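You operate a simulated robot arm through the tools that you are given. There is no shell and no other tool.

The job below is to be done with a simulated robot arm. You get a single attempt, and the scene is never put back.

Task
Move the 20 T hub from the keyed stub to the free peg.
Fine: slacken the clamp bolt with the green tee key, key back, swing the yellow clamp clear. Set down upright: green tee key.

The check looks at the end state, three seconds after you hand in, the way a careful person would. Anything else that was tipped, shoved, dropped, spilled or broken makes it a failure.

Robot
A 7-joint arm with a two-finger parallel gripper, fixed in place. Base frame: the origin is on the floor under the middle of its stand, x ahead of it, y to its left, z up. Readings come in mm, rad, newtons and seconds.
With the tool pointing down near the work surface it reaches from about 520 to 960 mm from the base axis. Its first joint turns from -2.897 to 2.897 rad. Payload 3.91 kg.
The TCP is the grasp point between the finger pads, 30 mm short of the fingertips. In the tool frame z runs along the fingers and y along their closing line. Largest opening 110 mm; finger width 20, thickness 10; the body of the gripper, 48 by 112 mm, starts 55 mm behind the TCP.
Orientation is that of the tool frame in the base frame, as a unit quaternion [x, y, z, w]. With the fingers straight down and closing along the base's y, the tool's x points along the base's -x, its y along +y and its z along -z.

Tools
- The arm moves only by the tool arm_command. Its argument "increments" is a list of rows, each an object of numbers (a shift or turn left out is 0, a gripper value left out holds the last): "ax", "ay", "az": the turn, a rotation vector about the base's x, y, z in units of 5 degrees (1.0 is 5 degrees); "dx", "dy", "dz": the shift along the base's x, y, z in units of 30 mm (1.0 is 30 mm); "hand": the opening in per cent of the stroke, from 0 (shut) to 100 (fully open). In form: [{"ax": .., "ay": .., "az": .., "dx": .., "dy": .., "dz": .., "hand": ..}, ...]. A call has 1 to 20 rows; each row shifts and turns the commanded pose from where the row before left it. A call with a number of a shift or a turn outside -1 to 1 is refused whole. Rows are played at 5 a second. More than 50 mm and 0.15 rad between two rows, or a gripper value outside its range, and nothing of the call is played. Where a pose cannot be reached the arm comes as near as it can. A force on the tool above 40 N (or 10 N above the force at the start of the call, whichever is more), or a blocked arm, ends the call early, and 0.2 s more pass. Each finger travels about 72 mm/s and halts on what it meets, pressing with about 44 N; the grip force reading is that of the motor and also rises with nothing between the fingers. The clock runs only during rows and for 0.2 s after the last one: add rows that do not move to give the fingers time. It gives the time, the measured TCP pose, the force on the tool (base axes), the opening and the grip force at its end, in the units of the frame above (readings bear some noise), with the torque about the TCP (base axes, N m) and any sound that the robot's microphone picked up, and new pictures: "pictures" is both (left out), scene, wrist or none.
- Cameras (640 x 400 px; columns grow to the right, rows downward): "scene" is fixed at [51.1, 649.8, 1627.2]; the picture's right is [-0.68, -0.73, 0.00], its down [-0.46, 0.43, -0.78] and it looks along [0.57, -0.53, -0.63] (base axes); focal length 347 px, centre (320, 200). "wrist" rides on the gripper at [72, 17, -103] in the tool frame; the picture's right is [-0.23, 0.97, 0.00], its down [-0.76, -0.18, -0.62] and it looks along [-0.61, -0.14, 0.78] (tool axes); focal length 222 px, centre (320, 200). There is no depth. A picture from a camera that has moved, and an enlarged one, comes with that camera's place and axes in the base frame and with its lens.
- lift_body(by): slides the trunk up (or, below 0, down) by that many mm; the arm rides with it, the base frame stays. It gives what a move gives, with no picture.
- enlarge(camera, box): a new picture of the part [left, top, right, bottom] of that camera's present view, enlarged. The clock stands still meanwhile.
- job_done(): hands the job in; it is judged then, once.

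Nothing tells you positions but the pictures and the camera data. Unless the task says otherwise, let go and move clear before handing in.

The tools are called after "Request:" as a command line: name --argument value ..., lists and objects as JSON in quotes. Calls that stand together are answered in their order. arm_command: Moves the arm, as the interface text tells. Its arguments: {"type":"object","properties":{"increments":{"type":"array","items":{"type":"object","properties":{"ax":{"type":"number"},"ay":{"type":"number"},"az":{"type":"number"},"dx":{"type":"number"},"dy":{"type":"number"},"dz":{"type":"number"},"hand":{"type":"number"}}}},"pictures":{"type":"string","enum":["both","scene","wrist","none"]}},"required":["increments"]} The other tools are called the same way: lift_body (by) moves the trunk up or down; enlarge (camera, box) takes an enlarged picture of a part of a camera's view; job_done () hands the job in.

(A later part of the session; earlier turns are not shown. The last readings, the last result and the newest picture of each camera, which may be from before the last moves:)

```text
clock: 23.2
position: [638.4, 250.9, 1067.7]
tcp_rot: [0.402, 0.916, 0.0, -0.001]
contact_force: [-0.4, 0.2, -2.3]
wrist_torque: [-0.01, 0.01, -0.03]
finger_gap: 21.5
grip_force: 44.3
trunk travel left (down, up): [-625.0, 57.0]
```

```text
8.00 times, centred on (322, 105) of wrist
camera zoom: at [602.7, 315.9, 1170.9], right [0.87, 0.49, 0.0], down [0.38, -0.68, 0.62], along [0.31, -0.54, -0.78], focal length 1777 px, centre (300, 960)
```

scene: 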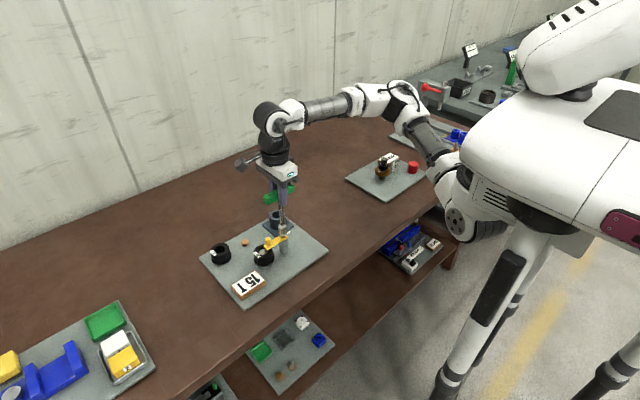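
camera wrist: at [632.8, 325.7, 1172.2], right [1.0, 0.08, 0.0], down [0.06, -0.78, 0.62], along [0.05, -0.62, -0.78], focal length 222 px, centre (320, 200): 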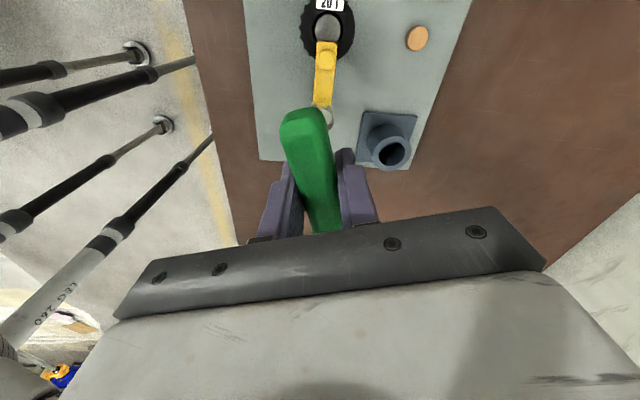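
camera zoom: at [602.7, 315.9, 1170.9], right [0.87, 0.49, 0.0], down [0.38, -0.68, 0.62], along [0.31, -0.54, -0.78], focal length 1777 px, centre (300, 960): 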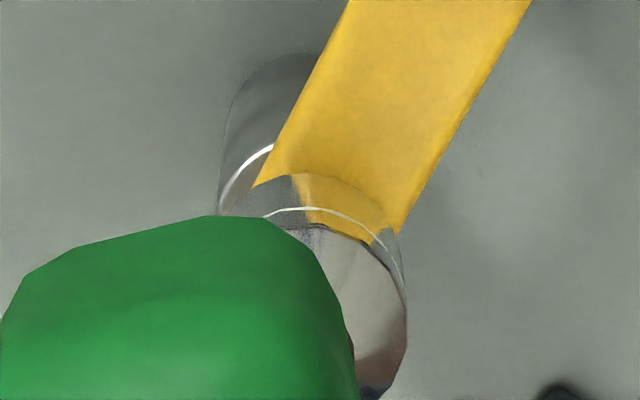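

Both readings show no torque, so I can't tell if the bolt turned. I'll lift the socket just clear and look at the bolt's white stripe.

Request:
arm_command --increments '[{"dz": 0.4}, {"dz": 0.6}, {}, {}]' --pictures "none"

Request:
enlarge --camera "scene" --box '[270, 210, 300, 250]'

Request:
enlarge --camera "wrist" --box '[290, 60, 350, 130]'

```text
clock: 24.2
position: [638.5, 249.6, 1098.5]
tcp_rot: [0.403, 0.915, 0.0, 0.0]
contact_force: [0.3, -0.1, -2.7]
wrist_torque: [-0.02, -0.02, 0.01]
finger_gap: 21.7
grip_force: 43.6
trunk travel left (down, up): [-625.0, 57.0]
```

```text
10.00 times, centred on (285, 230) of scene
camera zoom: at [51.1, 649.8, 1627.2], right [-0.68, -0.73, 0.0], down [-0.46, 0.43, -0.78], along [0.57, -0.53, -0.63], focal length 3470 px, centre (670, -100)
```

zoom: 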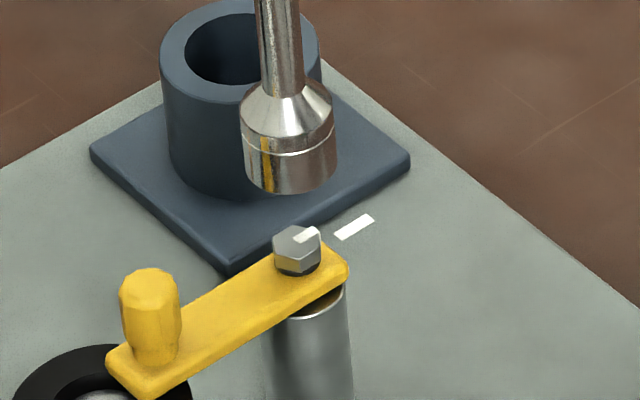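

```text
5.71 times, centred on (320, 95) of wrist
camera zoom: at [603.0, 315.3, 1201.9], right [0.87, 0.49, 0.0], down [0.38, -0.68, 0.62], along [0.31, -0.54, -0.78], focal length 1269 px, centre (320, 800)
```

zoom: 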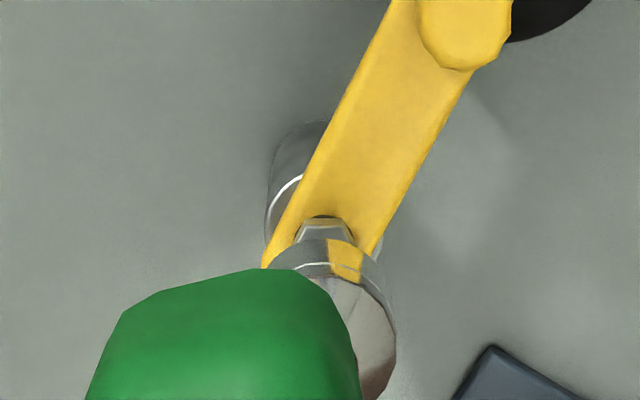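

Request:
enlarge --camera "scene" --box '[278, 226, 296, 238]'

Request:
enlarge --camera "wrist" --box '[306, 85, 336, 115]'

```text
16.00 times, centred on (287, 232) of scene
camera zoom: at [51.1, 649.8, 1627.2], right [-0.68, -0.73, 0.0], down [-0.46, 0.43, -0.78], along [0.57, -0.53, -0.63], focal length 5552 px, centre (848, -312)
```

zoom: 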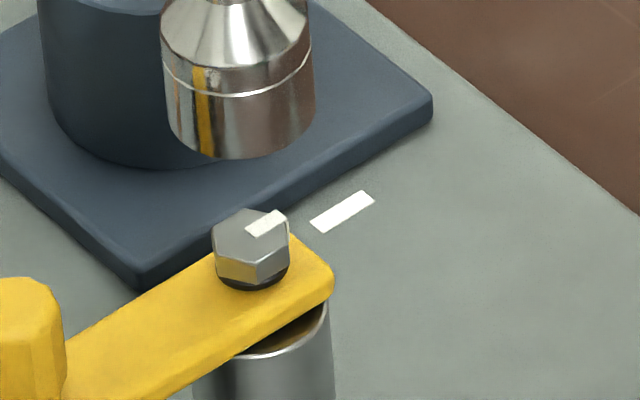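

```text
13.33 times, centred on (321, 100) of wrist
camera zoom: at [603.0, 315.3, 1201.9], right [0.87, 0.49, 0.0], down [0.38, -0.68, 0.62], along [0.31, -0.54, -0.78], focal length 2962 px, centre (307, 1533)
```

zoom: 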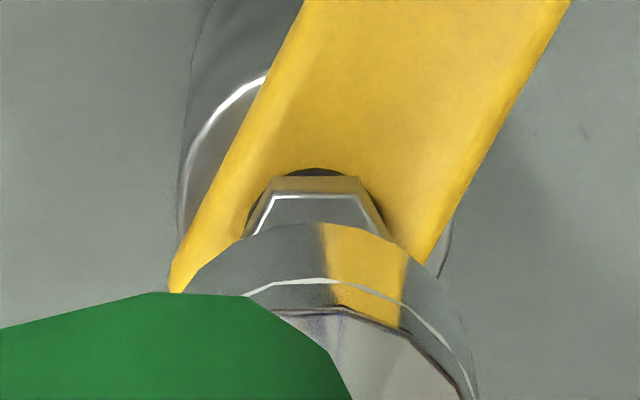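

The stripe is still aligned with its reference, so the bolt didn't turn. The socket was resting on top of the head, a little off in x, because the handle hid part of the socket's edge from the wrist camera. I'll check the key's verticality and position in the hand again.

Request:
enlarge --camera "scene" --box '[262, 175, 306, 240]'

Request:
enlarge --camera "scene" --box '[272, 200, 302, 220]'

```text
6.15 times, centred on (284, 208) of scene
camera zoom: at [51.1, 649.8, 1627.2], right [-0.68, -0.73, 0.0], down [-0.46, 0.43, -0.78], along [0.57, -0.53, -0.63], focal length 2135 px, centre (542, 154)
```

zoom: 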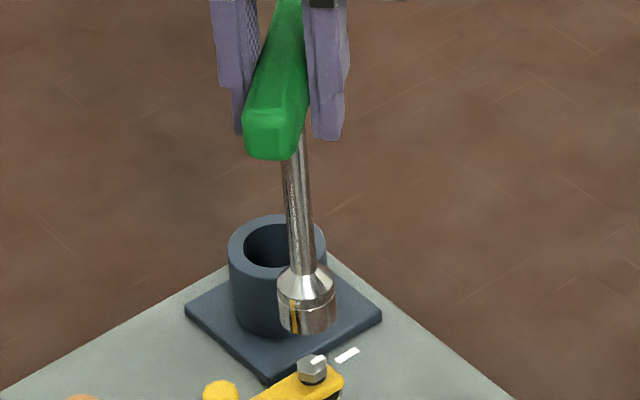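

```text
16.00 times, centred on (287, 210) of scene
camera zoom: at [51.1, 649.8, 1627.2], right [-0.68, -0.73, 0.0], down [-0.46, 0.43, -0.78], along [0.57, -0.53, -0.63], focal length 5552 px, centre (848, 40)
```

zoom: 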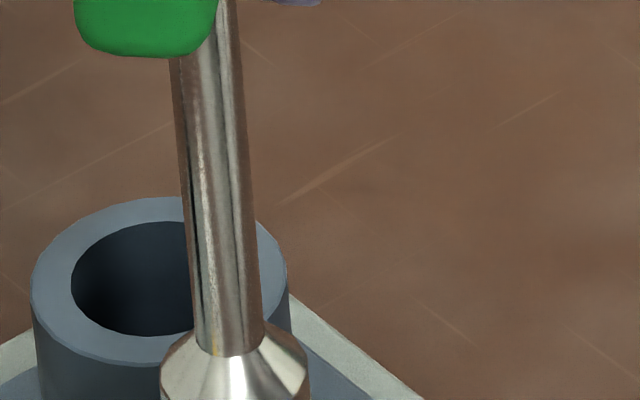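

The key hangs vertically, and at this angle the socket lines up with the bolt axis in both views to within about 0.5 mm. I'll lower it lightly again here and feel whether it drops over the head.

Request:
arm_command --increments '[{"dz": -0.5}, {"dz": -0.4}, {"dz": -0.1}, {"dz": -0.05}, {}, {}]' --pictures "none"

```text
clock: 25.6
position: [638.4, 249.7, 1067.3]
tcp_rot: [0.403, 0.915, 0.001, 0.0]
contact_force: [0.2, 0.5, -1.6]
wrist_torque: [0.03, 0.01, 0.0]
finger_gap: 21.7
grip_force: 44.6
trunk travel left (down, up): [-625.0, 57.0]
```

Request:
arm_command --increments '[{"dz": -0.05}, {"dz": -0.05}, {}, {}]' --pictures "none"

```text
clock: 26.6
position: [638.5, 250.5, 1063.3]
tcp_rot: [0.402, 0.915, 0.0, 0.0]
contact_force: [-0.2, -0.4, -2.6]
wrist_torque: [-0.03, -0.01, 0.01]
finger_gap: 21.5
grip_force: 44.3
trunk travel left (down, up): [-625.0, 57.0]
```

There's no resistance 5 mm below the earlier contact height, so the socket is going over the head. I'll keep lowering in small steps.

Request:
arm_command --increments '[{"dz": -0.05}, {"dz": -0.05}, {}, {}]' --pictures "none"

Request:
enlarge --camera "scene" --box '[278, 220, 298, 245]'

```text
clock: 27.6
position: [639.1, 249.6, 1060.4]
tcp_rot: [0.402, 0.916, 0.001, 0.0]
contact_force: [0.1, 0.7, -2.4]
wrist_torque: [-0.01, -0.02, -0.03]
finger_gap: 21.9
grip_force: 44.1
trunk travel left (down, up): [-625.0, 57.0]
```

```text
16.00 times, centred on (288, 232) of scene
camera zoom: at [51.1, 649.8, 1627.2], right [-0.68, -0.73, 0.0], down [-0.46, 0.43, -0.78], along [0.57, -0.53, -0.63], focal length 5552 px, centre (832, -320)
```

zoom: 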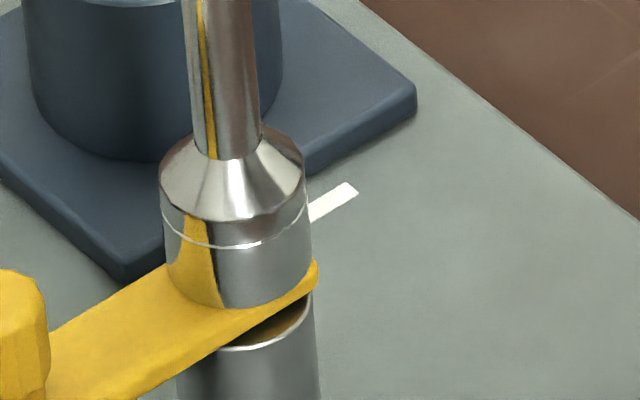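

The socket bottom is now about 5 mm below the bolt top, so it is properly over the head. I'll lower a little more until it seats.

Request:
arm_command --increments '[{"dz": -0.05}, {"dz": -0.05}, {}, {}]' --pictures "none"

```text
clock: 28.6
position: [637.0, 251.0, 1060.8]
tcp_rot: [0.403, 0.915, 0.003, 0.001]
contact_force: [5.2, -0.9, 25.6]
wrist_torque: [-0.28, -0.41, 0.05]
finger_gap: 21.6
grip_force: 44.5
trunk travel left (down, up): [-625.0, 57.0]
```

It is seated at about z 1060.5. I'll relieve most of the push and try a small counter-clockwise turn to check for torque.

Request:
arm_command --increments '[{"dz": 0.06}, {}, {"az": 0.5}, {"az": 0.5}, {}]' --pictures "none"

```text
clock: 29.8
position: [637.4, 250.6, 1061.1]
tcp_rot: [0.361, 0.933, 0.0, 0.0]
contact_force: [-2.5, 1.4, 14.9]
wrist_torque: [0.09, 0.36, -0.35]
finger_gap: 22.0
grip_force: 44.2
trunk travel left (down, up): [-625.0, 57.0]
```

The torque now reads −0.35 N·m against the turn, so the hex is engaged. I'll keep turning counter-clockwise in stages.

Request:
arm_command --increments '[{"az": 1}, {"az": 1}, {"az": 1}, {}]' --pictures "none"

```text
clock: 30.8
position: [637.9, 251.3, 1061.0]
tcp_rot: [0.237, 0.972, 0.002, 0.0]
contact_force: [-2.8, 0.2, 11.8]
wrist_torque: [0.1, 0.54, -0.17]
finger_gap: 21.7
grip_force: 44.7
trunk travel left (down, up): [-625.0, 57.0]
```

Request:
arm_command --increments '[{"az": 1}, {"az": 1}, {"az": 1}, {"az": 1}, {}]' --pictures "both"

Request:
enlarge --camera "scene" --box '[260, 175, 310, 255]'

```text
clock: 32.0
position: [638.9, 249.8, 1060.1]
tcp_rot: [0.065, 0.998, 0.001, 0.001]
contact_force: [-1.3, -2.4, 9.8]
wrist_torque: [-0.13, -0.01, -0.11]
finger_gap: 21.6
grip_force: 43.5
trunk travel left (down, up): [-625.0, 57.0]
camera wrist: at [569.2, 276.7, 1163.7], right [0.35, 0.94, 0.0], down [0.73, -0.28, 0.62], along [0.58, -0.22, -0.78], focal length 222 px, centre (320, 200)
```

scene: 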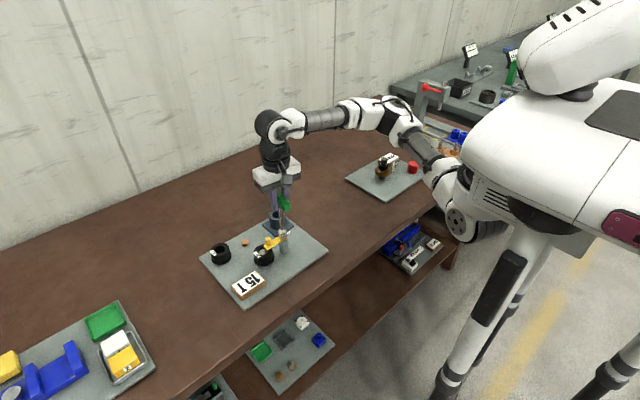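
wrist: 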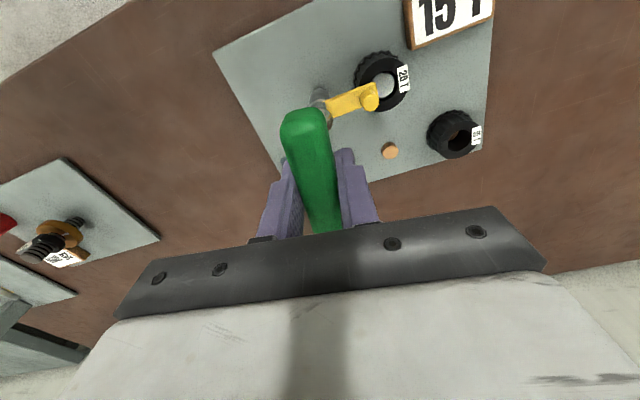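

```text
5.00 times, centred on (285, 215) of scene
camera zoom: at [51.1, 649.8, 1627.2], right [-0.68, -0.73, 0.0], down [-0.46, 0.43, -0.78], along [0.57, -0.53, -0.63], focal length 1735 px, centre (495, 125)
```

zoom: 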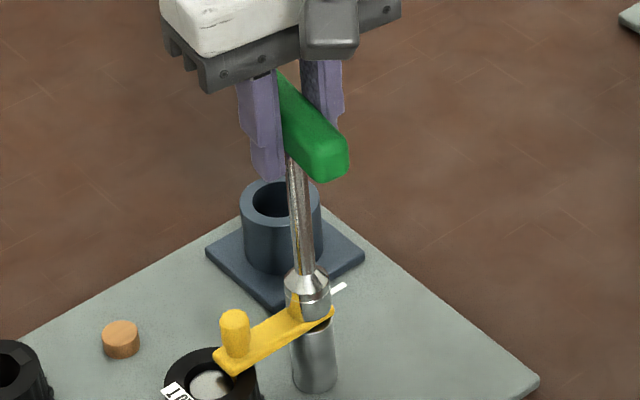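

The handle is turning with the bolt, the clamp hasn't moved, and the forces are low. I'll continue another 40°.

Request:
arm_command --increments '[{"az": 1}, {"az": 1}, {"az": 1}, {"az": 1}, {"az": 1}, {"az": 1}, {"az": 1}, {"az": 1}, {}]' --pictures "none"

```text
clock: 34.0
position: [637.5, 249.3, 1061.3]
tcp_rot: [-0.281, 0.96, 0.001, 0.001]
contact_force: [0.0, -2.0, 14.6]
wrist_torque: [-0.08, 0.05, 0.06]
finger_gap: 21.6
grip_force: 44.2
trunk travel left (down, up): [-625.0, 57.0]
```

Request:
arm_command --increments '[{"az": 1}, {"az": 1}, {"az": 1}, {"az": 1}, {"az": 1}, {"az": 1}, {"az": 1}, {"az": 1}, {}]' --pictures "both"

Request:
enlarge --camera "scene" --box '[260, 175, 310, 255]'

```text
clock: 36.0
position: [638.4, 249.8, 1060.8]
tcp_rot: [-0.592, 0.806, 0.0, -0.001]
contact_force: [0.5, -6.6, 6.5]
wrist_torque: [-0.77, 0.0, 0.02]
finger_gap: 21.8
grip_force: 44.3
trunk travel left (down, up): [-625.0, 57.0]
camera wrist: at [600.9, 186.5, 1163.8], right [-0.86, 0.51, 0.0], down [0.4, 0.67, 0.62], along [0.32, 0.54, -0.78], focal length 222 px, centre (320, 200)
```

scene: 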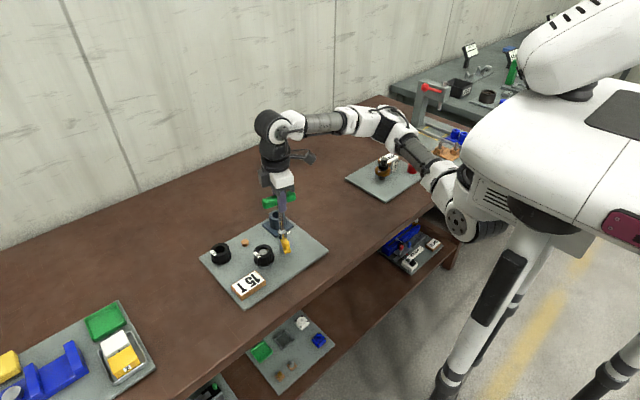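
wrist: 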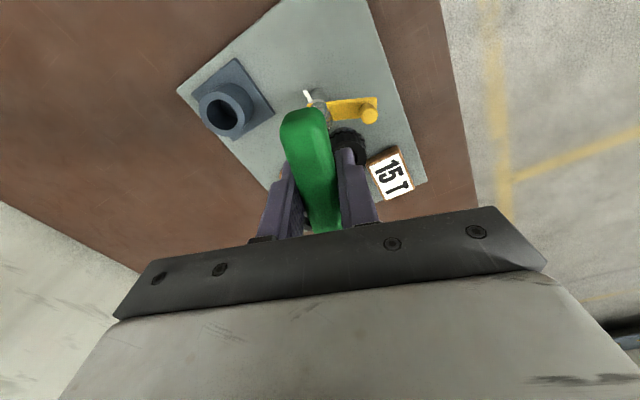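

```text
5.00 times, centred on (285, 215) of scene
camera zoom: at [51.1, 649.8, 1627.2], right [-0.68, -0.73, 0.0], down [-0.46, 0.43, -0.78], along [0.57, -0.53, -0.63], focal length 1735 px, centre (495, 125)
```

zoom: 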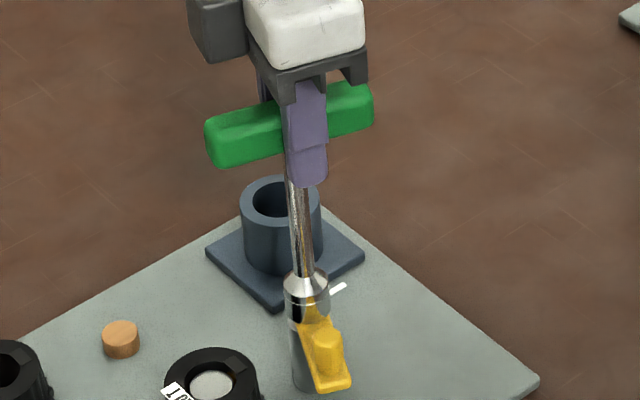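

The bolt has loosened enough that the clamp arm swung counter-clockwise with the socket and now points toward −x, off the hub. I'll lift the key straight up and check the bolt mark and the clamp.

Request:
arm_command --increments '[{"dz": 0.3}, {"dz": 0.6}, {"dz": 0.6}, {}, {}]' --pictures "wrist"

Request:
enlarge --camera "scene" --box '[265, 205, 305, 260]'

```text
clock: 37.2
position: [638.9, 250.8, 1104.7]
tcp_rot: [-0.591, 0.807, 0.0, 0.0]
contact_force: [0.0, 0.8, -2.3]
wrist_torque: [0.03, -0.05, -0.06]
finger_gap: 21.8
grip_force: 43.6
trunk travel left (down, up): [-625.0, 57.0]
camera wrist: at [601.4, 187.4, 1207.8], right [-0.86, 0.51, 0.0], down [0.4, 0.67, 0.62], along [0.32, 0.54, -0.78], focal length 222 px, centre (320, 200)
```

wrist: 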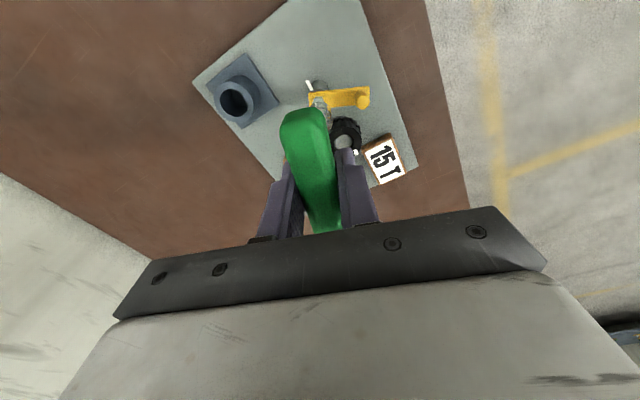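

```text
7.27 times, centred on (285, 232) of scene
camera zoom: at [51.1, 649.8, 1627.2], right [-0.68, -0.73, 0.0], down [-0.46, 0.43, -0.78], along [0.57, -0.53, -0.63], focal length 2523 px, centre (574, -36)
```

zoom: 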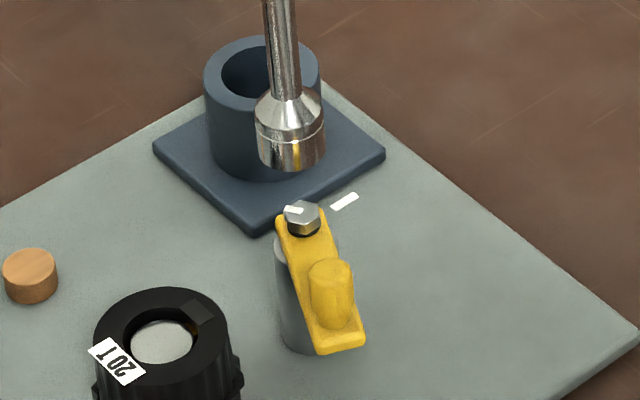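

The bolt mark has rotated about 120° and the clamp now points roughly 147°, clear of the hub bore. I'll unwind the wrist to its pick-up orientation while carrying the key back over the holder.

Request:
arm_command --increments '[{"az": -1, "dx": 0.1625, "dy": -0.0813, "dz": 0.034}, {"az": -1, "dx": 0.1625, "dy": -0.0813, "dz": 0.034}, {"az": -1, "dx": 0.1625, "dy": -0.0813, "dz": 0.034}, {"az": -1, "dx": 0.1625, "dy": -0.0813, "dz": 0.034}, {"az": -1, "dx": 0.1625, "dy": -0.0813, "dz": 0.034}, {"az": -1, "dx": 0.1625, "dy": -0.0813, "dz": 0.034}, {"az": -1, "dx": 0.1625, "dy": -0.0813, "dz": 0.034}, {"az": -1, "dx": 0.1625, "dy": -0.0813, "dz": 0.034}, {"az": -1, "dx": 0.1625, "dy": -0.0813, "dz": 0.034}, {"az": -1, "dx": 0.1625, "dy": -0.0813, "dz": 0.034}, {"az": -1, "dx": 0.1625, "dy": -0.0813, "dz": 0.034}, {"az": -1, "dx": 0.1625, "dy": -0.0813, "dz": 0.034}, {"az": -1, "dx": 0.1625, "dy": -0.0813, "dz": 0.034}, {"az": -1, "dx": 0.1625, "dy": -0.0813, "dz": 0.034}, {"az": -1, "dx": 0.1625, "dy": -0.0813, "dz": 0.034}, {"az": -1, "dx": 0.1625, "dy": -0.0813, "dz": 0.034}, {"az": -1, "dx": 0.1625, "dy": -0.0813, "dz": 0.034}, {"az": -1, "dx": 0.1625, "dy": -0.0813, "dz": 0.034}, {"az": -1, "dx": 0.1625, "dy": -0.0813, "dz": 0.034}, {"az": -1, "dx": 0.1625, "dy": -0.0813, "dz": 0.034}]' --pictures "none"

Request:
arm_command --increments '[{"az": -1}, {"az": -1}, {"az": -1}, {"az": -1}, {"az": -1}, {"az": -1}, {"az": -1}, {"az": -1}, {"az": -1}, {"az": -1}, {"az": -1}, {"az": -1}, {"az": -0.5}, {}, {}]' --pictures "both"

Request:
enlarge --camera "scene" --box '[255, 150, 305, 250]'

Request:
enlarge --camera "wrist" --box '[260, 40, 380, 150]'

```text
clock: 41.4
position: [737.4, 202.8, 1123.5]
tcp_rot: [0.239, 0.971, 0.0, 0.0]
contact_force: [-0.3, -0.6, -3.0]
wrist_torque: [0.02, 0.02, -0.02]
finger_gap: 21.9
grip_force: 43.9
trunk travel left (down, up): [-625.0, 57.0]
```

```text
clock: 44.6
position: [737.2, 202.7, 1124.7]
tcp_rot: [0.708, 0.707, 0.0, 0.0]
contact_force: [0.4, 0.5, -3.1]
wrist_torque: [0.01, -0.02, 0.02]
finger_gap: 21.9
grip_force: 44.3
trunk travel left (down, up): [-625.0, 57.0]
camera wrist: at [754.3, 275.2, 1227.6], right [0.97, -0.23, 0.0], down [-0.18, -0.76, 0.62], along [-0.14, -0.61, -0.78], focal length 222 px, centre (320, 200)
```

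scene: 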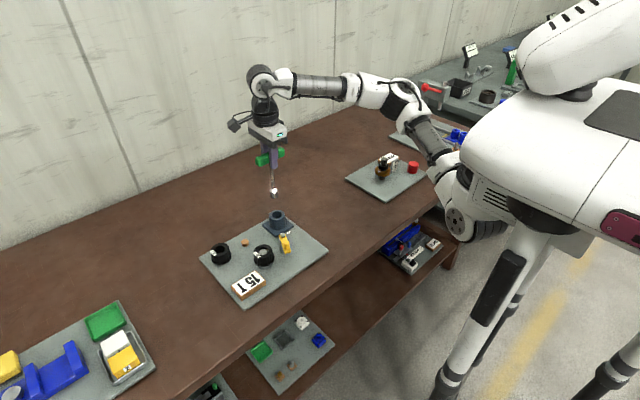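
wrist: 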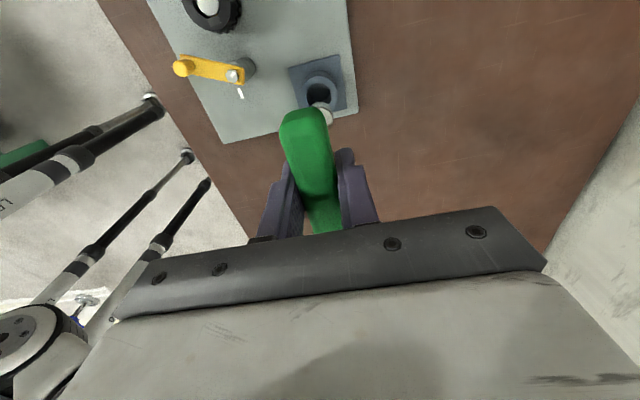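

```text
4.00 times, centred on (280, 200) of scene
camera zoom: at [51.1, 649.8, 1627.2], right [-0.68, -0.73, 0.0], down [-0.46, 0.43, -0.78], along [0.57, -0.53, -0.63], focal length 1388 px, centre (480, 200)
```

zoom: 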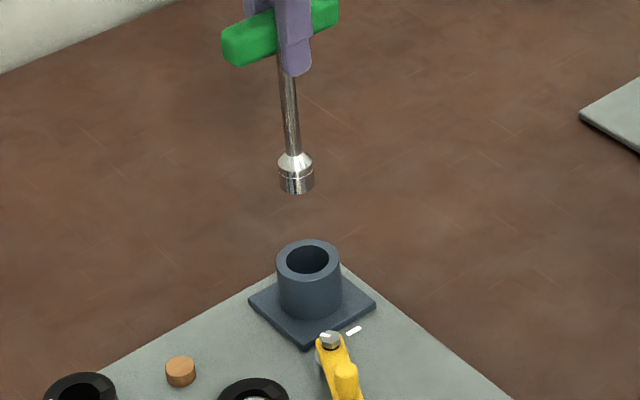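

```text
3.64 times, centred on (320, 95) of wrist
camera zoom: at [754.3, 275.2, 1227.6], right [0.97, -0.23, 0.0], down [-0.18, -0.76, 0.62], along [-0.14, -0.61, -0.78], focal length 808 px, centre (320, 582)
```

zoom: 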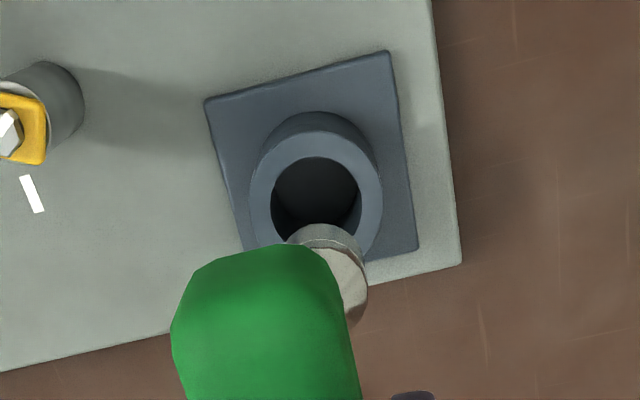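

Request:
enlarge --camera "scene" --box '[262, 184, 302, 234]'

Request:
enlarge --camera "wrist" --box '[290, 70, 350, 130]'

```text
8.00 times, centred on (282, 209) of scene
camera zoom: at [51.1, 649.8, 1627.2], right [-0.68, -0.73, 0.0], down [-0.46, 0.43, -0.78], along [0.57, -0.53, -0.63], focal length 2776 px, centre (624, 128)
```

zoom: 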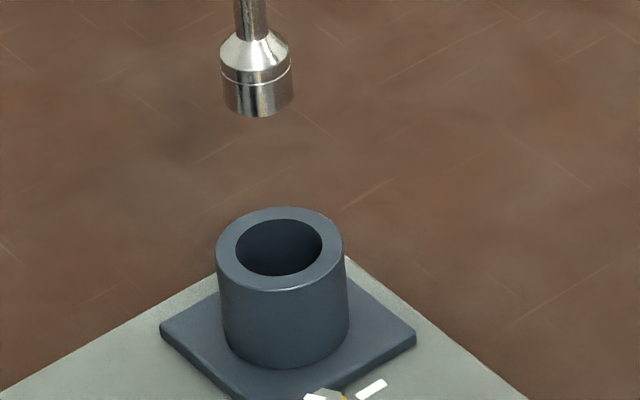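

```text
6.67 times, centred on (320, 100) of wrist
camera zoom: at [754.3, 275.2, 1227.6], right [0.97, -0.23, 0.0], down [-0.18, -0.76, 0.62], along [-0.14, -0.61, -0.78], focal length 1481 px, centre (320, 867)
```

zoom: 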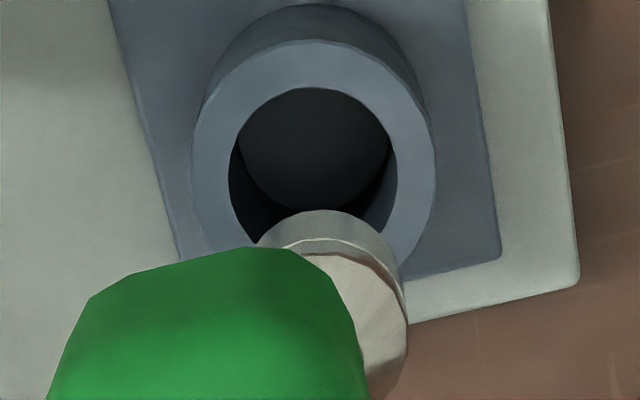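

Compared with the holder bore (about 32 mm, against a 26 mm socket), the key is about 1.4 mm off in x and 0.7 mm off in y. I'll correct that and lower it into the holder.

Request:
arm_command --increments '[{"dx": -0.047, "dy": -0.024}, {"dz": -0.6}, {"dz": -0.6}, {"dz": -0.6}, {"dz": -0.6}, {"dz": -0.6}, {"dz": -0.5}, {}, {}]' --pictures "both"

Request:
enlarge --camera "scene" --box '[255, 170, 305, 250]'

```text
clock: 46.6
position: [736.9, 202.8, 1019.7]
tcp_rot: [0.707, 0.708, 0.0, 0.0]
contact_force: [-0.4, 0.7, -2.2]
wrist_torque: [0.01, -0.03, 0.01]
finger_gap: 21.6
grip_force: 44.0
trunk travel left (down, up): [-625.0, 57.0]
camera wrist: at [754.2, 274.9, 1122.5], right [0.97, -0.23, 0.0], down [-0.18, -0.76, 0.62], along [-0.14, -0.61, -0.78], focal length 222 px, centre (320, 200)
```

scene: 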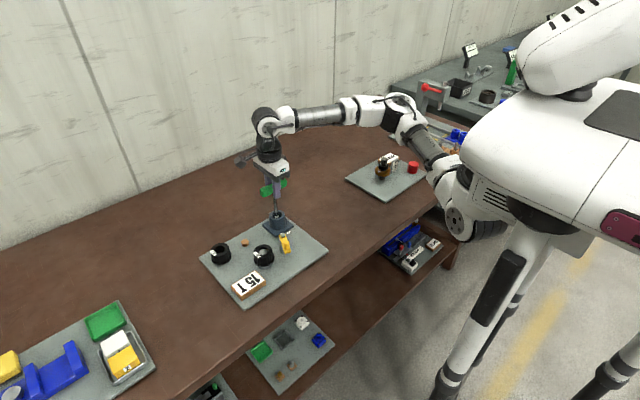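
wrist: 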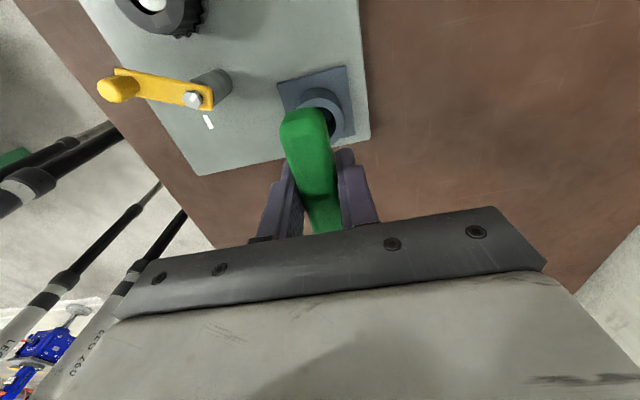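

```text
5.00 times, centred on (280, 210) of scene
camera zoom: at [51.1, 649.8, 1627.2], right [-0.68, -0.73, 0.0], down [-0.46, 0.43, -0.78], along [0.57, -0.53, -0.63], focal length 1735 px, centre (520, 150)
```

zoom: 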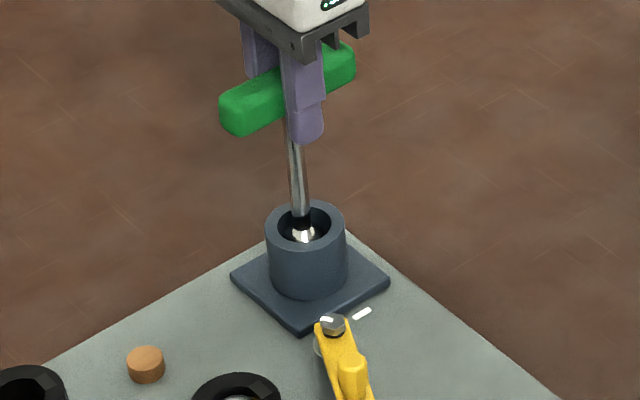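

The socket is inside the holder with no side load. I'll lower it the last centimetre gently.

Request:
arm_command --increments '[{"dz": -0.1}, {"dz": -0.1}, {"dz": -0.1}, {}]' --pictures "none"

Request:
arm_command --increments '[{"dz": -0.05}, {"dz": -0.05}, {}]' --pictures "none"

```text
clock: 47.6
position: [735.8, 201.9, 1010.8]
tcp_rot: [0.707, 0.707, 0.0, 0.0]
contact_force: [-0.6, 0.3, -2.5]
wrist_torque: [0.02, -0.01, -0.01]
finger_gap: 21.5
grip_force: 44.2
trunk travel left (down, up): [-625.0, 57.0]
```

```text
clock: 48.4
position: [736.0, 202.5, 1009.6]
tcp_rot: [0.707, 0.707, 0.002, 0.001]
contact_force: [2.0, 1.2, 8.3]
wrist_torque: [-0.01, -0.23, -0.02]
finger_gap: 21.7
grip_force: 43.4
trunk travel left (down, up): [-625.0, 57.0]
```

The key is touching bottom at the pick-up height. I'll open the fingers and back straight up.

Request:
arm_command --increments '[{"dz": 0.02}, {"hand": 30}, {"hand": 45}, {"hand": 60}, {"hand": 60}, {}]' --pictures "wrist"

Request:
enlarge --camera "scene" --box '[255, 170, 305, 250]'

```text
clock: 49.8
position: [736.3, 202.2, 1008.9]
tcp_rot: [0.707, 0.707, 0.0, 0.0]
contact_force: [0.4, 0.5, -0.5]
wrist_torque: [-0.01, 0.01, 0.02]
finger_gap: 66.0
grip_force: 0.2
trunk travel left (down, up): [-625.0, 57.0]
camera wrist: at [752.8, 275.0, 1111.5], right [0.97, -0.23, 0.0], down [-0.18, -0.76, 0.62], along [-0.14, -0.61, -0.78], focal length 222 px, centre (320, 200)
```

wrist: 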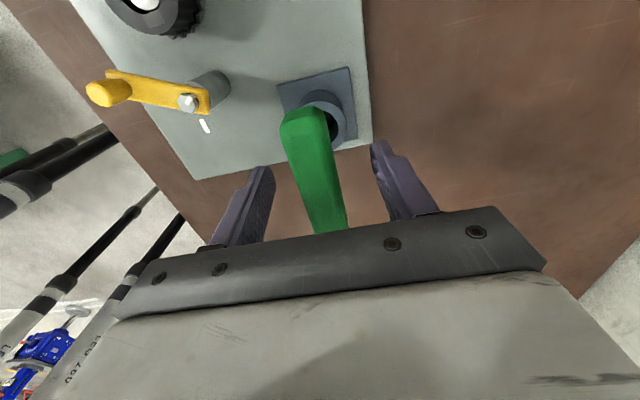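

```text
5.00 times, centred on (280, 210) of scene
camera zoom: at [51.1, 649.8, 1627.2], right [-0.68, -0.73, 0.0], down [-0.46, 0.43, -0.78], along [0.57, -0.53, -0.63], focal length 1735 px, centre (520, 150)
```

zoom: 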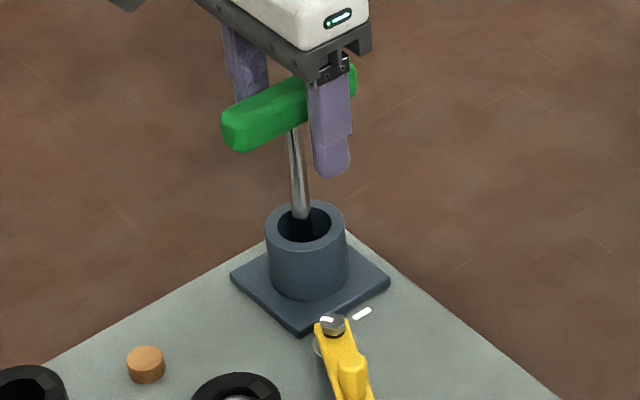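

The key is standing upright in its holder and the fingers are clear. I'll rise above it, close the fingers, and move beside the clamp knob (near (597, 271), top at about z 943) to push the clamp further round.

Request:
arm_command --increments '[{"dz": 0.4}, {"dz": 0.8}, {"dz": 0.8}, {"dz": 0.8}, {"dx": -0.775, "dy": 0.555, "hand": 30}, {"dx": -0.775, "dy": 0.555, "hand": 0}, {"dx": -0.775, "dy": 0.555}, {"dx": -0.775, "dy": 0.555}, {"dx": -0.775, "dy": 0.555}, {"dx": -0.775, "dy": 0.555}, {}, {}]' --pictures "both"

Request:
enlarge --camera "scene" --box '[230, 180, 310, 290]'

Request:
enlarge --camera "wrist" --box '[230, 40, 430, 240]'

```text
clock: 52.4
position: [597.3, 301.5, 1092.6]
tcp_rot: [0.708, 0.706, 0.0, 0.0]
contact_force: [0.7, 0.7, -0.1]
wrist_torque: [-0.03, 0.01, -0.01]
finger_gap: 0.0
grip_force: 37.2
trunk travel left (down, up): [-625.0, 57.0]
camera wrist: at [614.8, 374.3, 1195.4], right [0.97, -0.23, 0.0], down [-0.18, -0.76, 0.62], along [-0.14, -0.61, -0.78], focal length 222 px, centre (320, 200)
```

scene: 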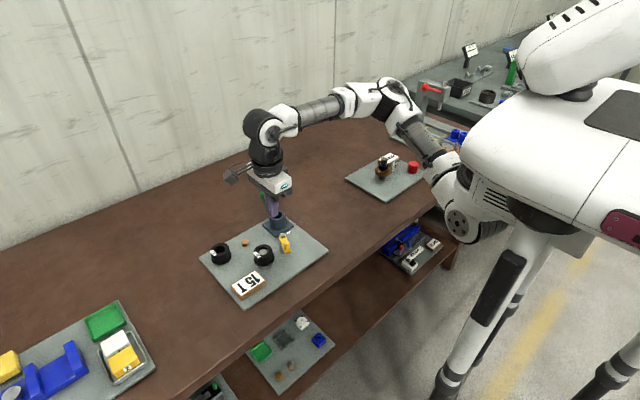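
wrist: 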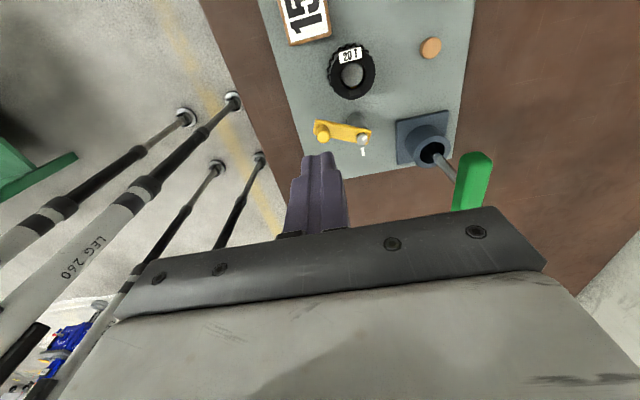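

```text
3.64 times, centred on (270, 235) of scene
camera zoom: at [51.1, 649.8, 1627.2], right [-0.68, -0.73, 0.0], down [-0.46, 0.43, -0.78], along [0.57, -0.53, -0.63], focal length 1262 px, centre (502, 73)
```

zoom: 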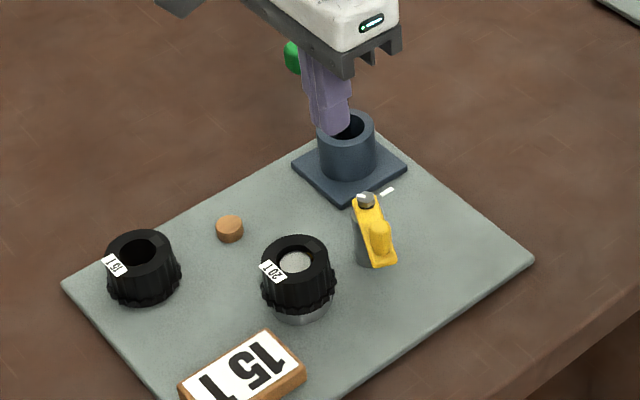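

```text
2.00 times, centred on (330, 140) of wrist
camera zoom: at [614.8, 374.3, 1195.4], right [0.97, -0.23, 0.0], down [-0.18, -0.76, 0.62], along [-0.14, -0.61, -0.78], focal length 444 px, centre (300, 320)
```

zoom: 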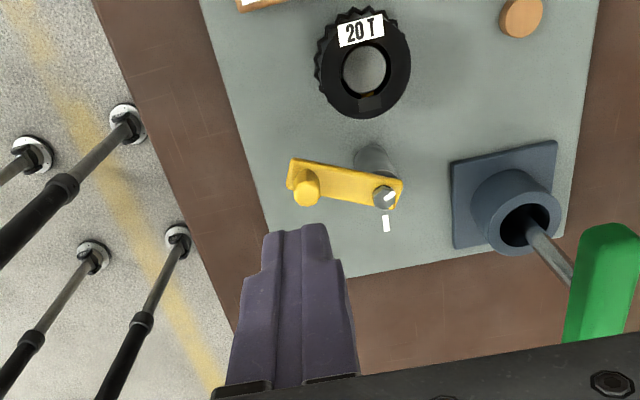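

The knob is at about (594, 271) and the closed fingers are beside it at y 301. I'll go down to knob height with the fingertips above the arm plate and push it slowly toward −y.

Request:
arm_command --increments '[{"dz": -0.8}, {"dz": -0.8}, {"dz": -0.8}, {"dz": -0.8}, {"dz": -0.7}, {"dz": -0.5}, {}, {}]' --pictures "wrist"

Request:
enlarge --camera "scene" --box '[250, 200, 310, 280]'

```text
clock: 54.2
position: [596.9, 302.0, 958.3]
tcp_rot: [0.707, 0.707, -0.001, -0.001]
contact_force: [0.0, -0.1, -0.1]
wrist_torque: [-0.05, 0.01, 0.02]
finger_gap: 0.0
grip_force: 37.6
trunk travel left (down, up): [-625.0, 57.0]
camera wrist: at [614.4, 374.8, 1062.6], right [0.97, -0.23, 0.0], down [-0.18, -0.76, 0.62], along [-0.14, -0.61, -0.78], focal length 222 px, centre (320, 200)
```

wrist: 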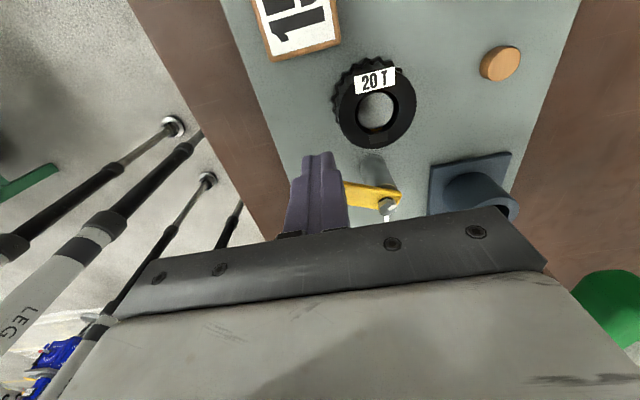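

```text
5.00 times, centred on (280, 240) of scene
camera zoom: at [51.1, 649.8, 1627.2], right [-0.68, -0.73, 0.0], down [-0.46, 0.43, -0.78], along [0.57, -0.53, -0.63], focal length 1735 px, centre (520, 0)
```

zoom: 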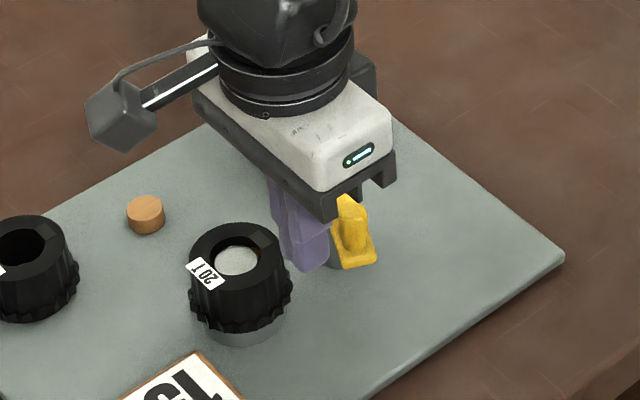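

Request:
arm_command --increments '[{"dy": -0.16}, {"dy": -0.16}, {"dy": -0.16}, {"dy": -0.16}, {"dy": -0.16}, {"dy": -0.16}, {"dy": -0.16}, {"dy": -0.16}, {"dy": -0.16}, {"dy": -0.16}, {}]' --pictures "both"

Request:
enlarge --camera "scene" --box '[250, 200, 310, 280]'

```text
clock: 56.2
position: [596.1, 264.8, 961.8]
tcp_rot: [0.705, 0.709, 0.008, -0.006]
contact_force: [3.5, 18.3, -3.2]
wrist_torque: [0.38, 0.21, -0.03]
finger_gap: 0.0
grip_force: 38.0
trunk travel left (down, up): [-625.0, 57.0]
stopped in row 10: the force on the tool passed its limit at 42 N (the readings are from after the stop); the commanded pose is now the measured one
camera wrist: at [612.6, 336.6, 1066.7], right [0.97, -0.22, 0.0], down [-0.18, -0.77, 0.61], along [-0.14, -0.59, -0.79], focal length 222 px, centre (320, 200)
```

scene: 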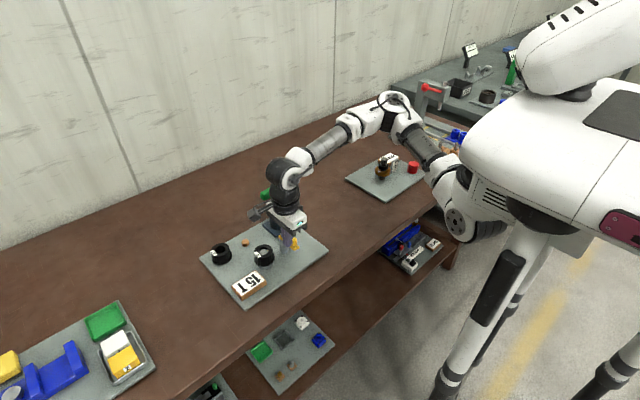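
wrist: 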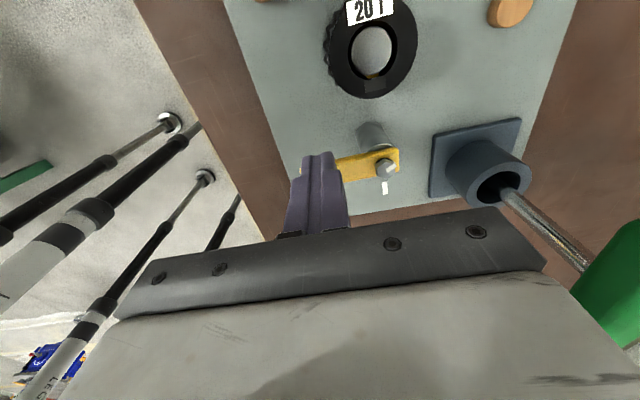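

```text
5.00 times, centred on (280, 240) of scene
camera zoom: at [51.1, 649.8, 1627.2], right [-0.68, -0.73, 0.0], down [-0.46, 0.43, -0.78], along [0.57, -0.53, -0.63], focal length 1735 px, centre (520, 0)
```

zoom: 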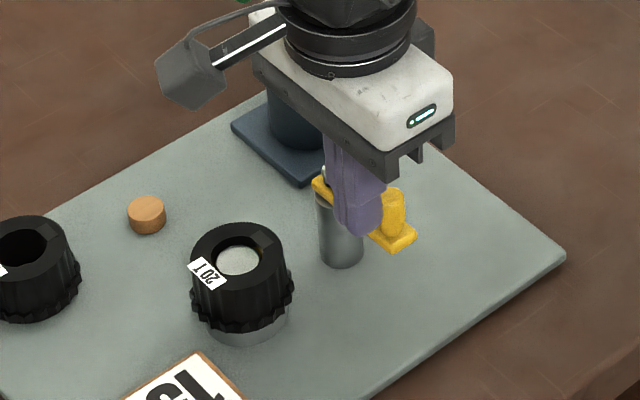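

The clamp met a stop at about 90° from its start, pointing along −x, which is well clear. The stop left a small tilt in the commanded pose, so I'll back off and read the pose again.

Request:
arm_command --increments '[{"dy": 0.4}, {"dy": 0.4}, {}, {}]' --pictures "none"

```text
clock: 57.2
position: [594.7, 287.1, 962.7]
tcp_rot: [0.706, 0.708, 0.006, -0.004]
contact_force: [-0.3, -0.2, 0.5]
wrist_torque: [-0.01, 0.03, -0.02]
finger_gap: 0.0
grip_force: 37.7
trunk travel left (down, up): [-625.0, 57.0]
```

Request:
arm_command --increments '[{"ax": -0.162, "ay": 0.032, "az": -0.03, "dz": 0.6}, {"dz": 0.8}, {"dz": 0.8}, {"dz": 0.8}, {"dx": 0.5, "dy": 0.6, "dz": 0.3}, {"hand": 50}, {"hand": 70}, {"hand": 70}, {}]' --pictures "both"

Request:
enlarge --camera "wrist" --box '[250, 20, 470, 220]'

Request:
enlarge --camera "scene" --box '[200, 200, 340, 300]'

```text
clock: 59.2
position: [611.0, 305.9, 1061.3]
tcp_rot: [0.706, 0.708, 0.0, 0.0]
contact_force: [0.2, 0.2, 0.6]
wrist_torque: [0.03, 0.0, 0.01]
finger_gap: 77.0
grip_force: 0.1
trunk travel left (down, up): [-625.0, 57.0]
camera wrist: at [628.5, 378.5, 1164.7], right [0.97, -0.23, 0.0], down [-0.18, -0.76, 0.62], along [-0.14, -0.61, -0.78], focal length 222 px, centre (320, 200)
```

scene: 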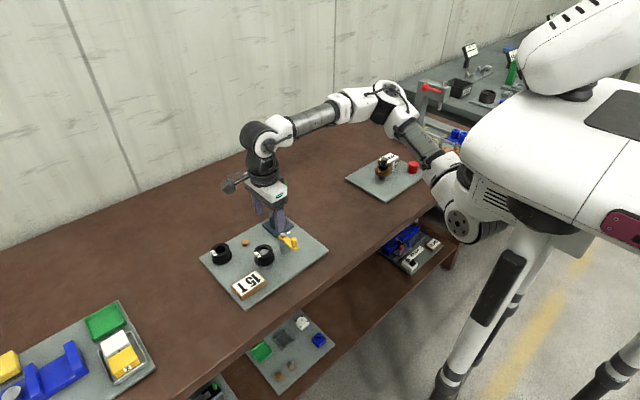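
wrist: 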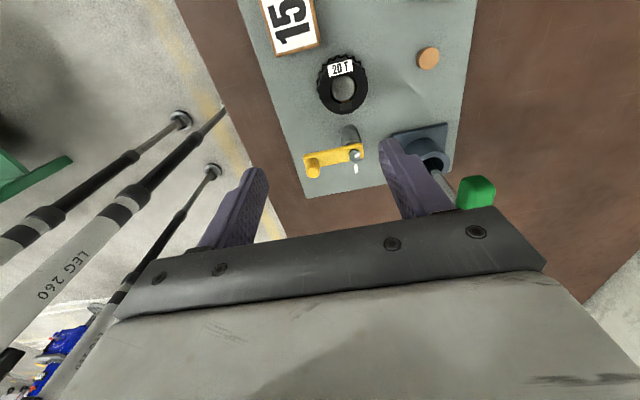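

```text
2.00 times, centred on (360, 120) of wrist
camera zoom: at [628.5, 378.5, 1164.7], right [0.97, -0.23, 0.0], down [-0.18, -0.76, 0.62], along [-0.14, -0.61, -0.78], focal length 444 px, centre (240, 360)
```

zoom: 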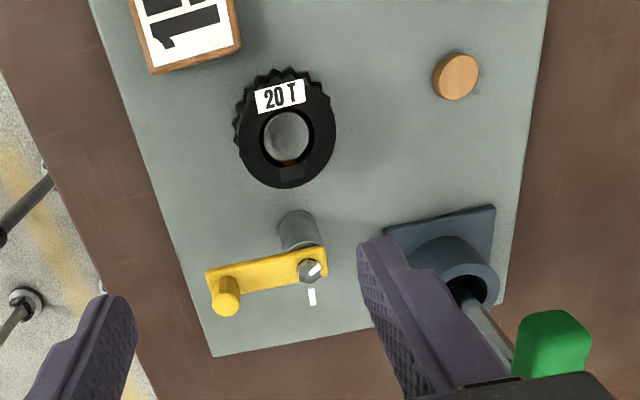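

```text
4.00 times, centred on (270, 250) of scene
camera zoom: at [51.1, 649.8, 1627.2], right [-0.68, -0.73, 0.0], down [-0.46, 0.43, -0.78], along [0.57, -0.53, -0.63], focal length 1388 px, centre (520, 0)
```

zoom: 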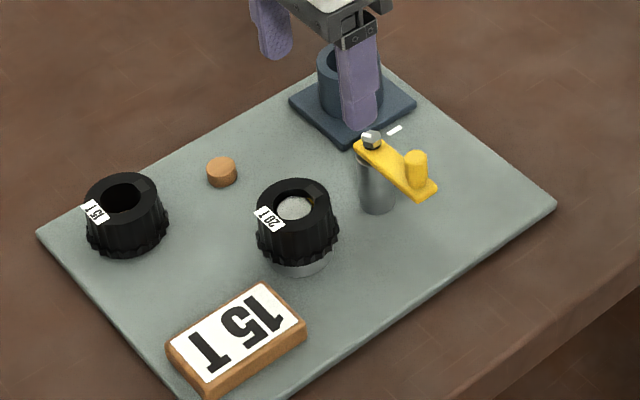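

The clamp now points along −x and the bolt is slack. I'll look closely at the 20 T hub and the peg before gripping.

Request:
enlarge --camera "scene" --box '[245, 235, 290, 275]'

Request:
enlarge --camera "scene" --box '[205, 230, 260, 275]'

Request:
enlarge --camera "wrist" --box '[300, 30, 450, 130]'

```text
10.00 times, centred on (268, 255) of scene
camera zoom: at [51.1, 649.8, 1627.2], right [-0.68, -0.73, 0.0], down [-0.46, 0.43, -0.78], along [0.57, -0.53, -0.63], focal length 3470 px, centre (845, -350)
```

zoom: 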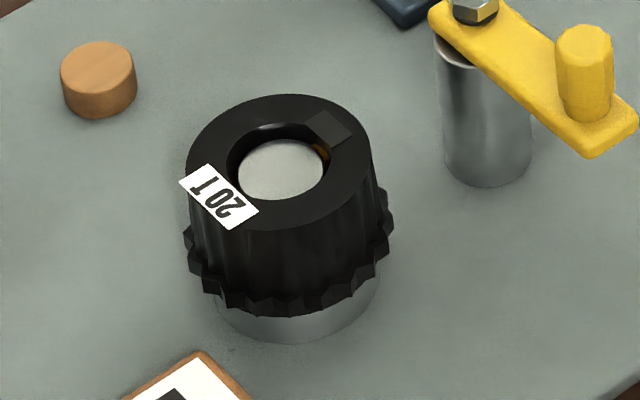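

```text
8.89 times, centred on (232, 252) of scene
camera zoom: at [51.1, 649.8, 1627.2], right [-0.68, -0.73, 0.0], down [-0.46, 0.43, -0.78], along [0.57, -0.53, -0.63], focal length 3084 px, centre (1098, -267)
```

zoom: 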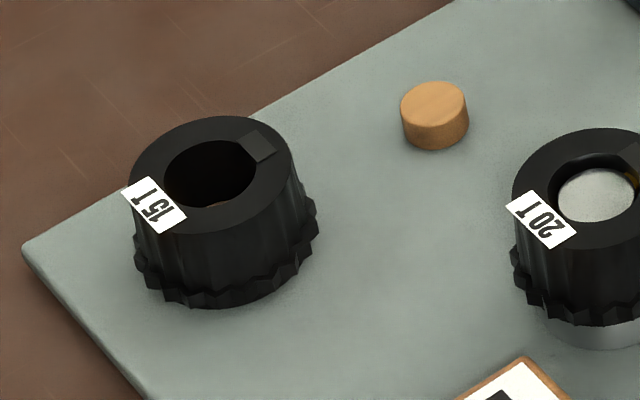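

```text
4.00 times, centred on (375, 80) of wrist
camera zoom: at [628.5, 378.5, 1164.7], right [0.97, -0.23, 0.0], down [-0.18, -0.76, 0.62], along [-0.14, -0.61, -0.78], focal length 888 px, centre (100, 680)
```

zoom: 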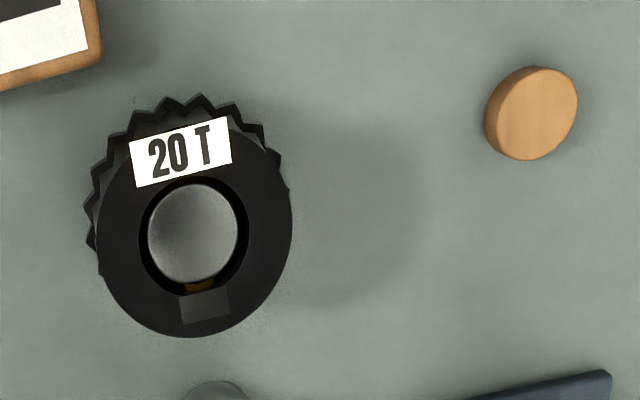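

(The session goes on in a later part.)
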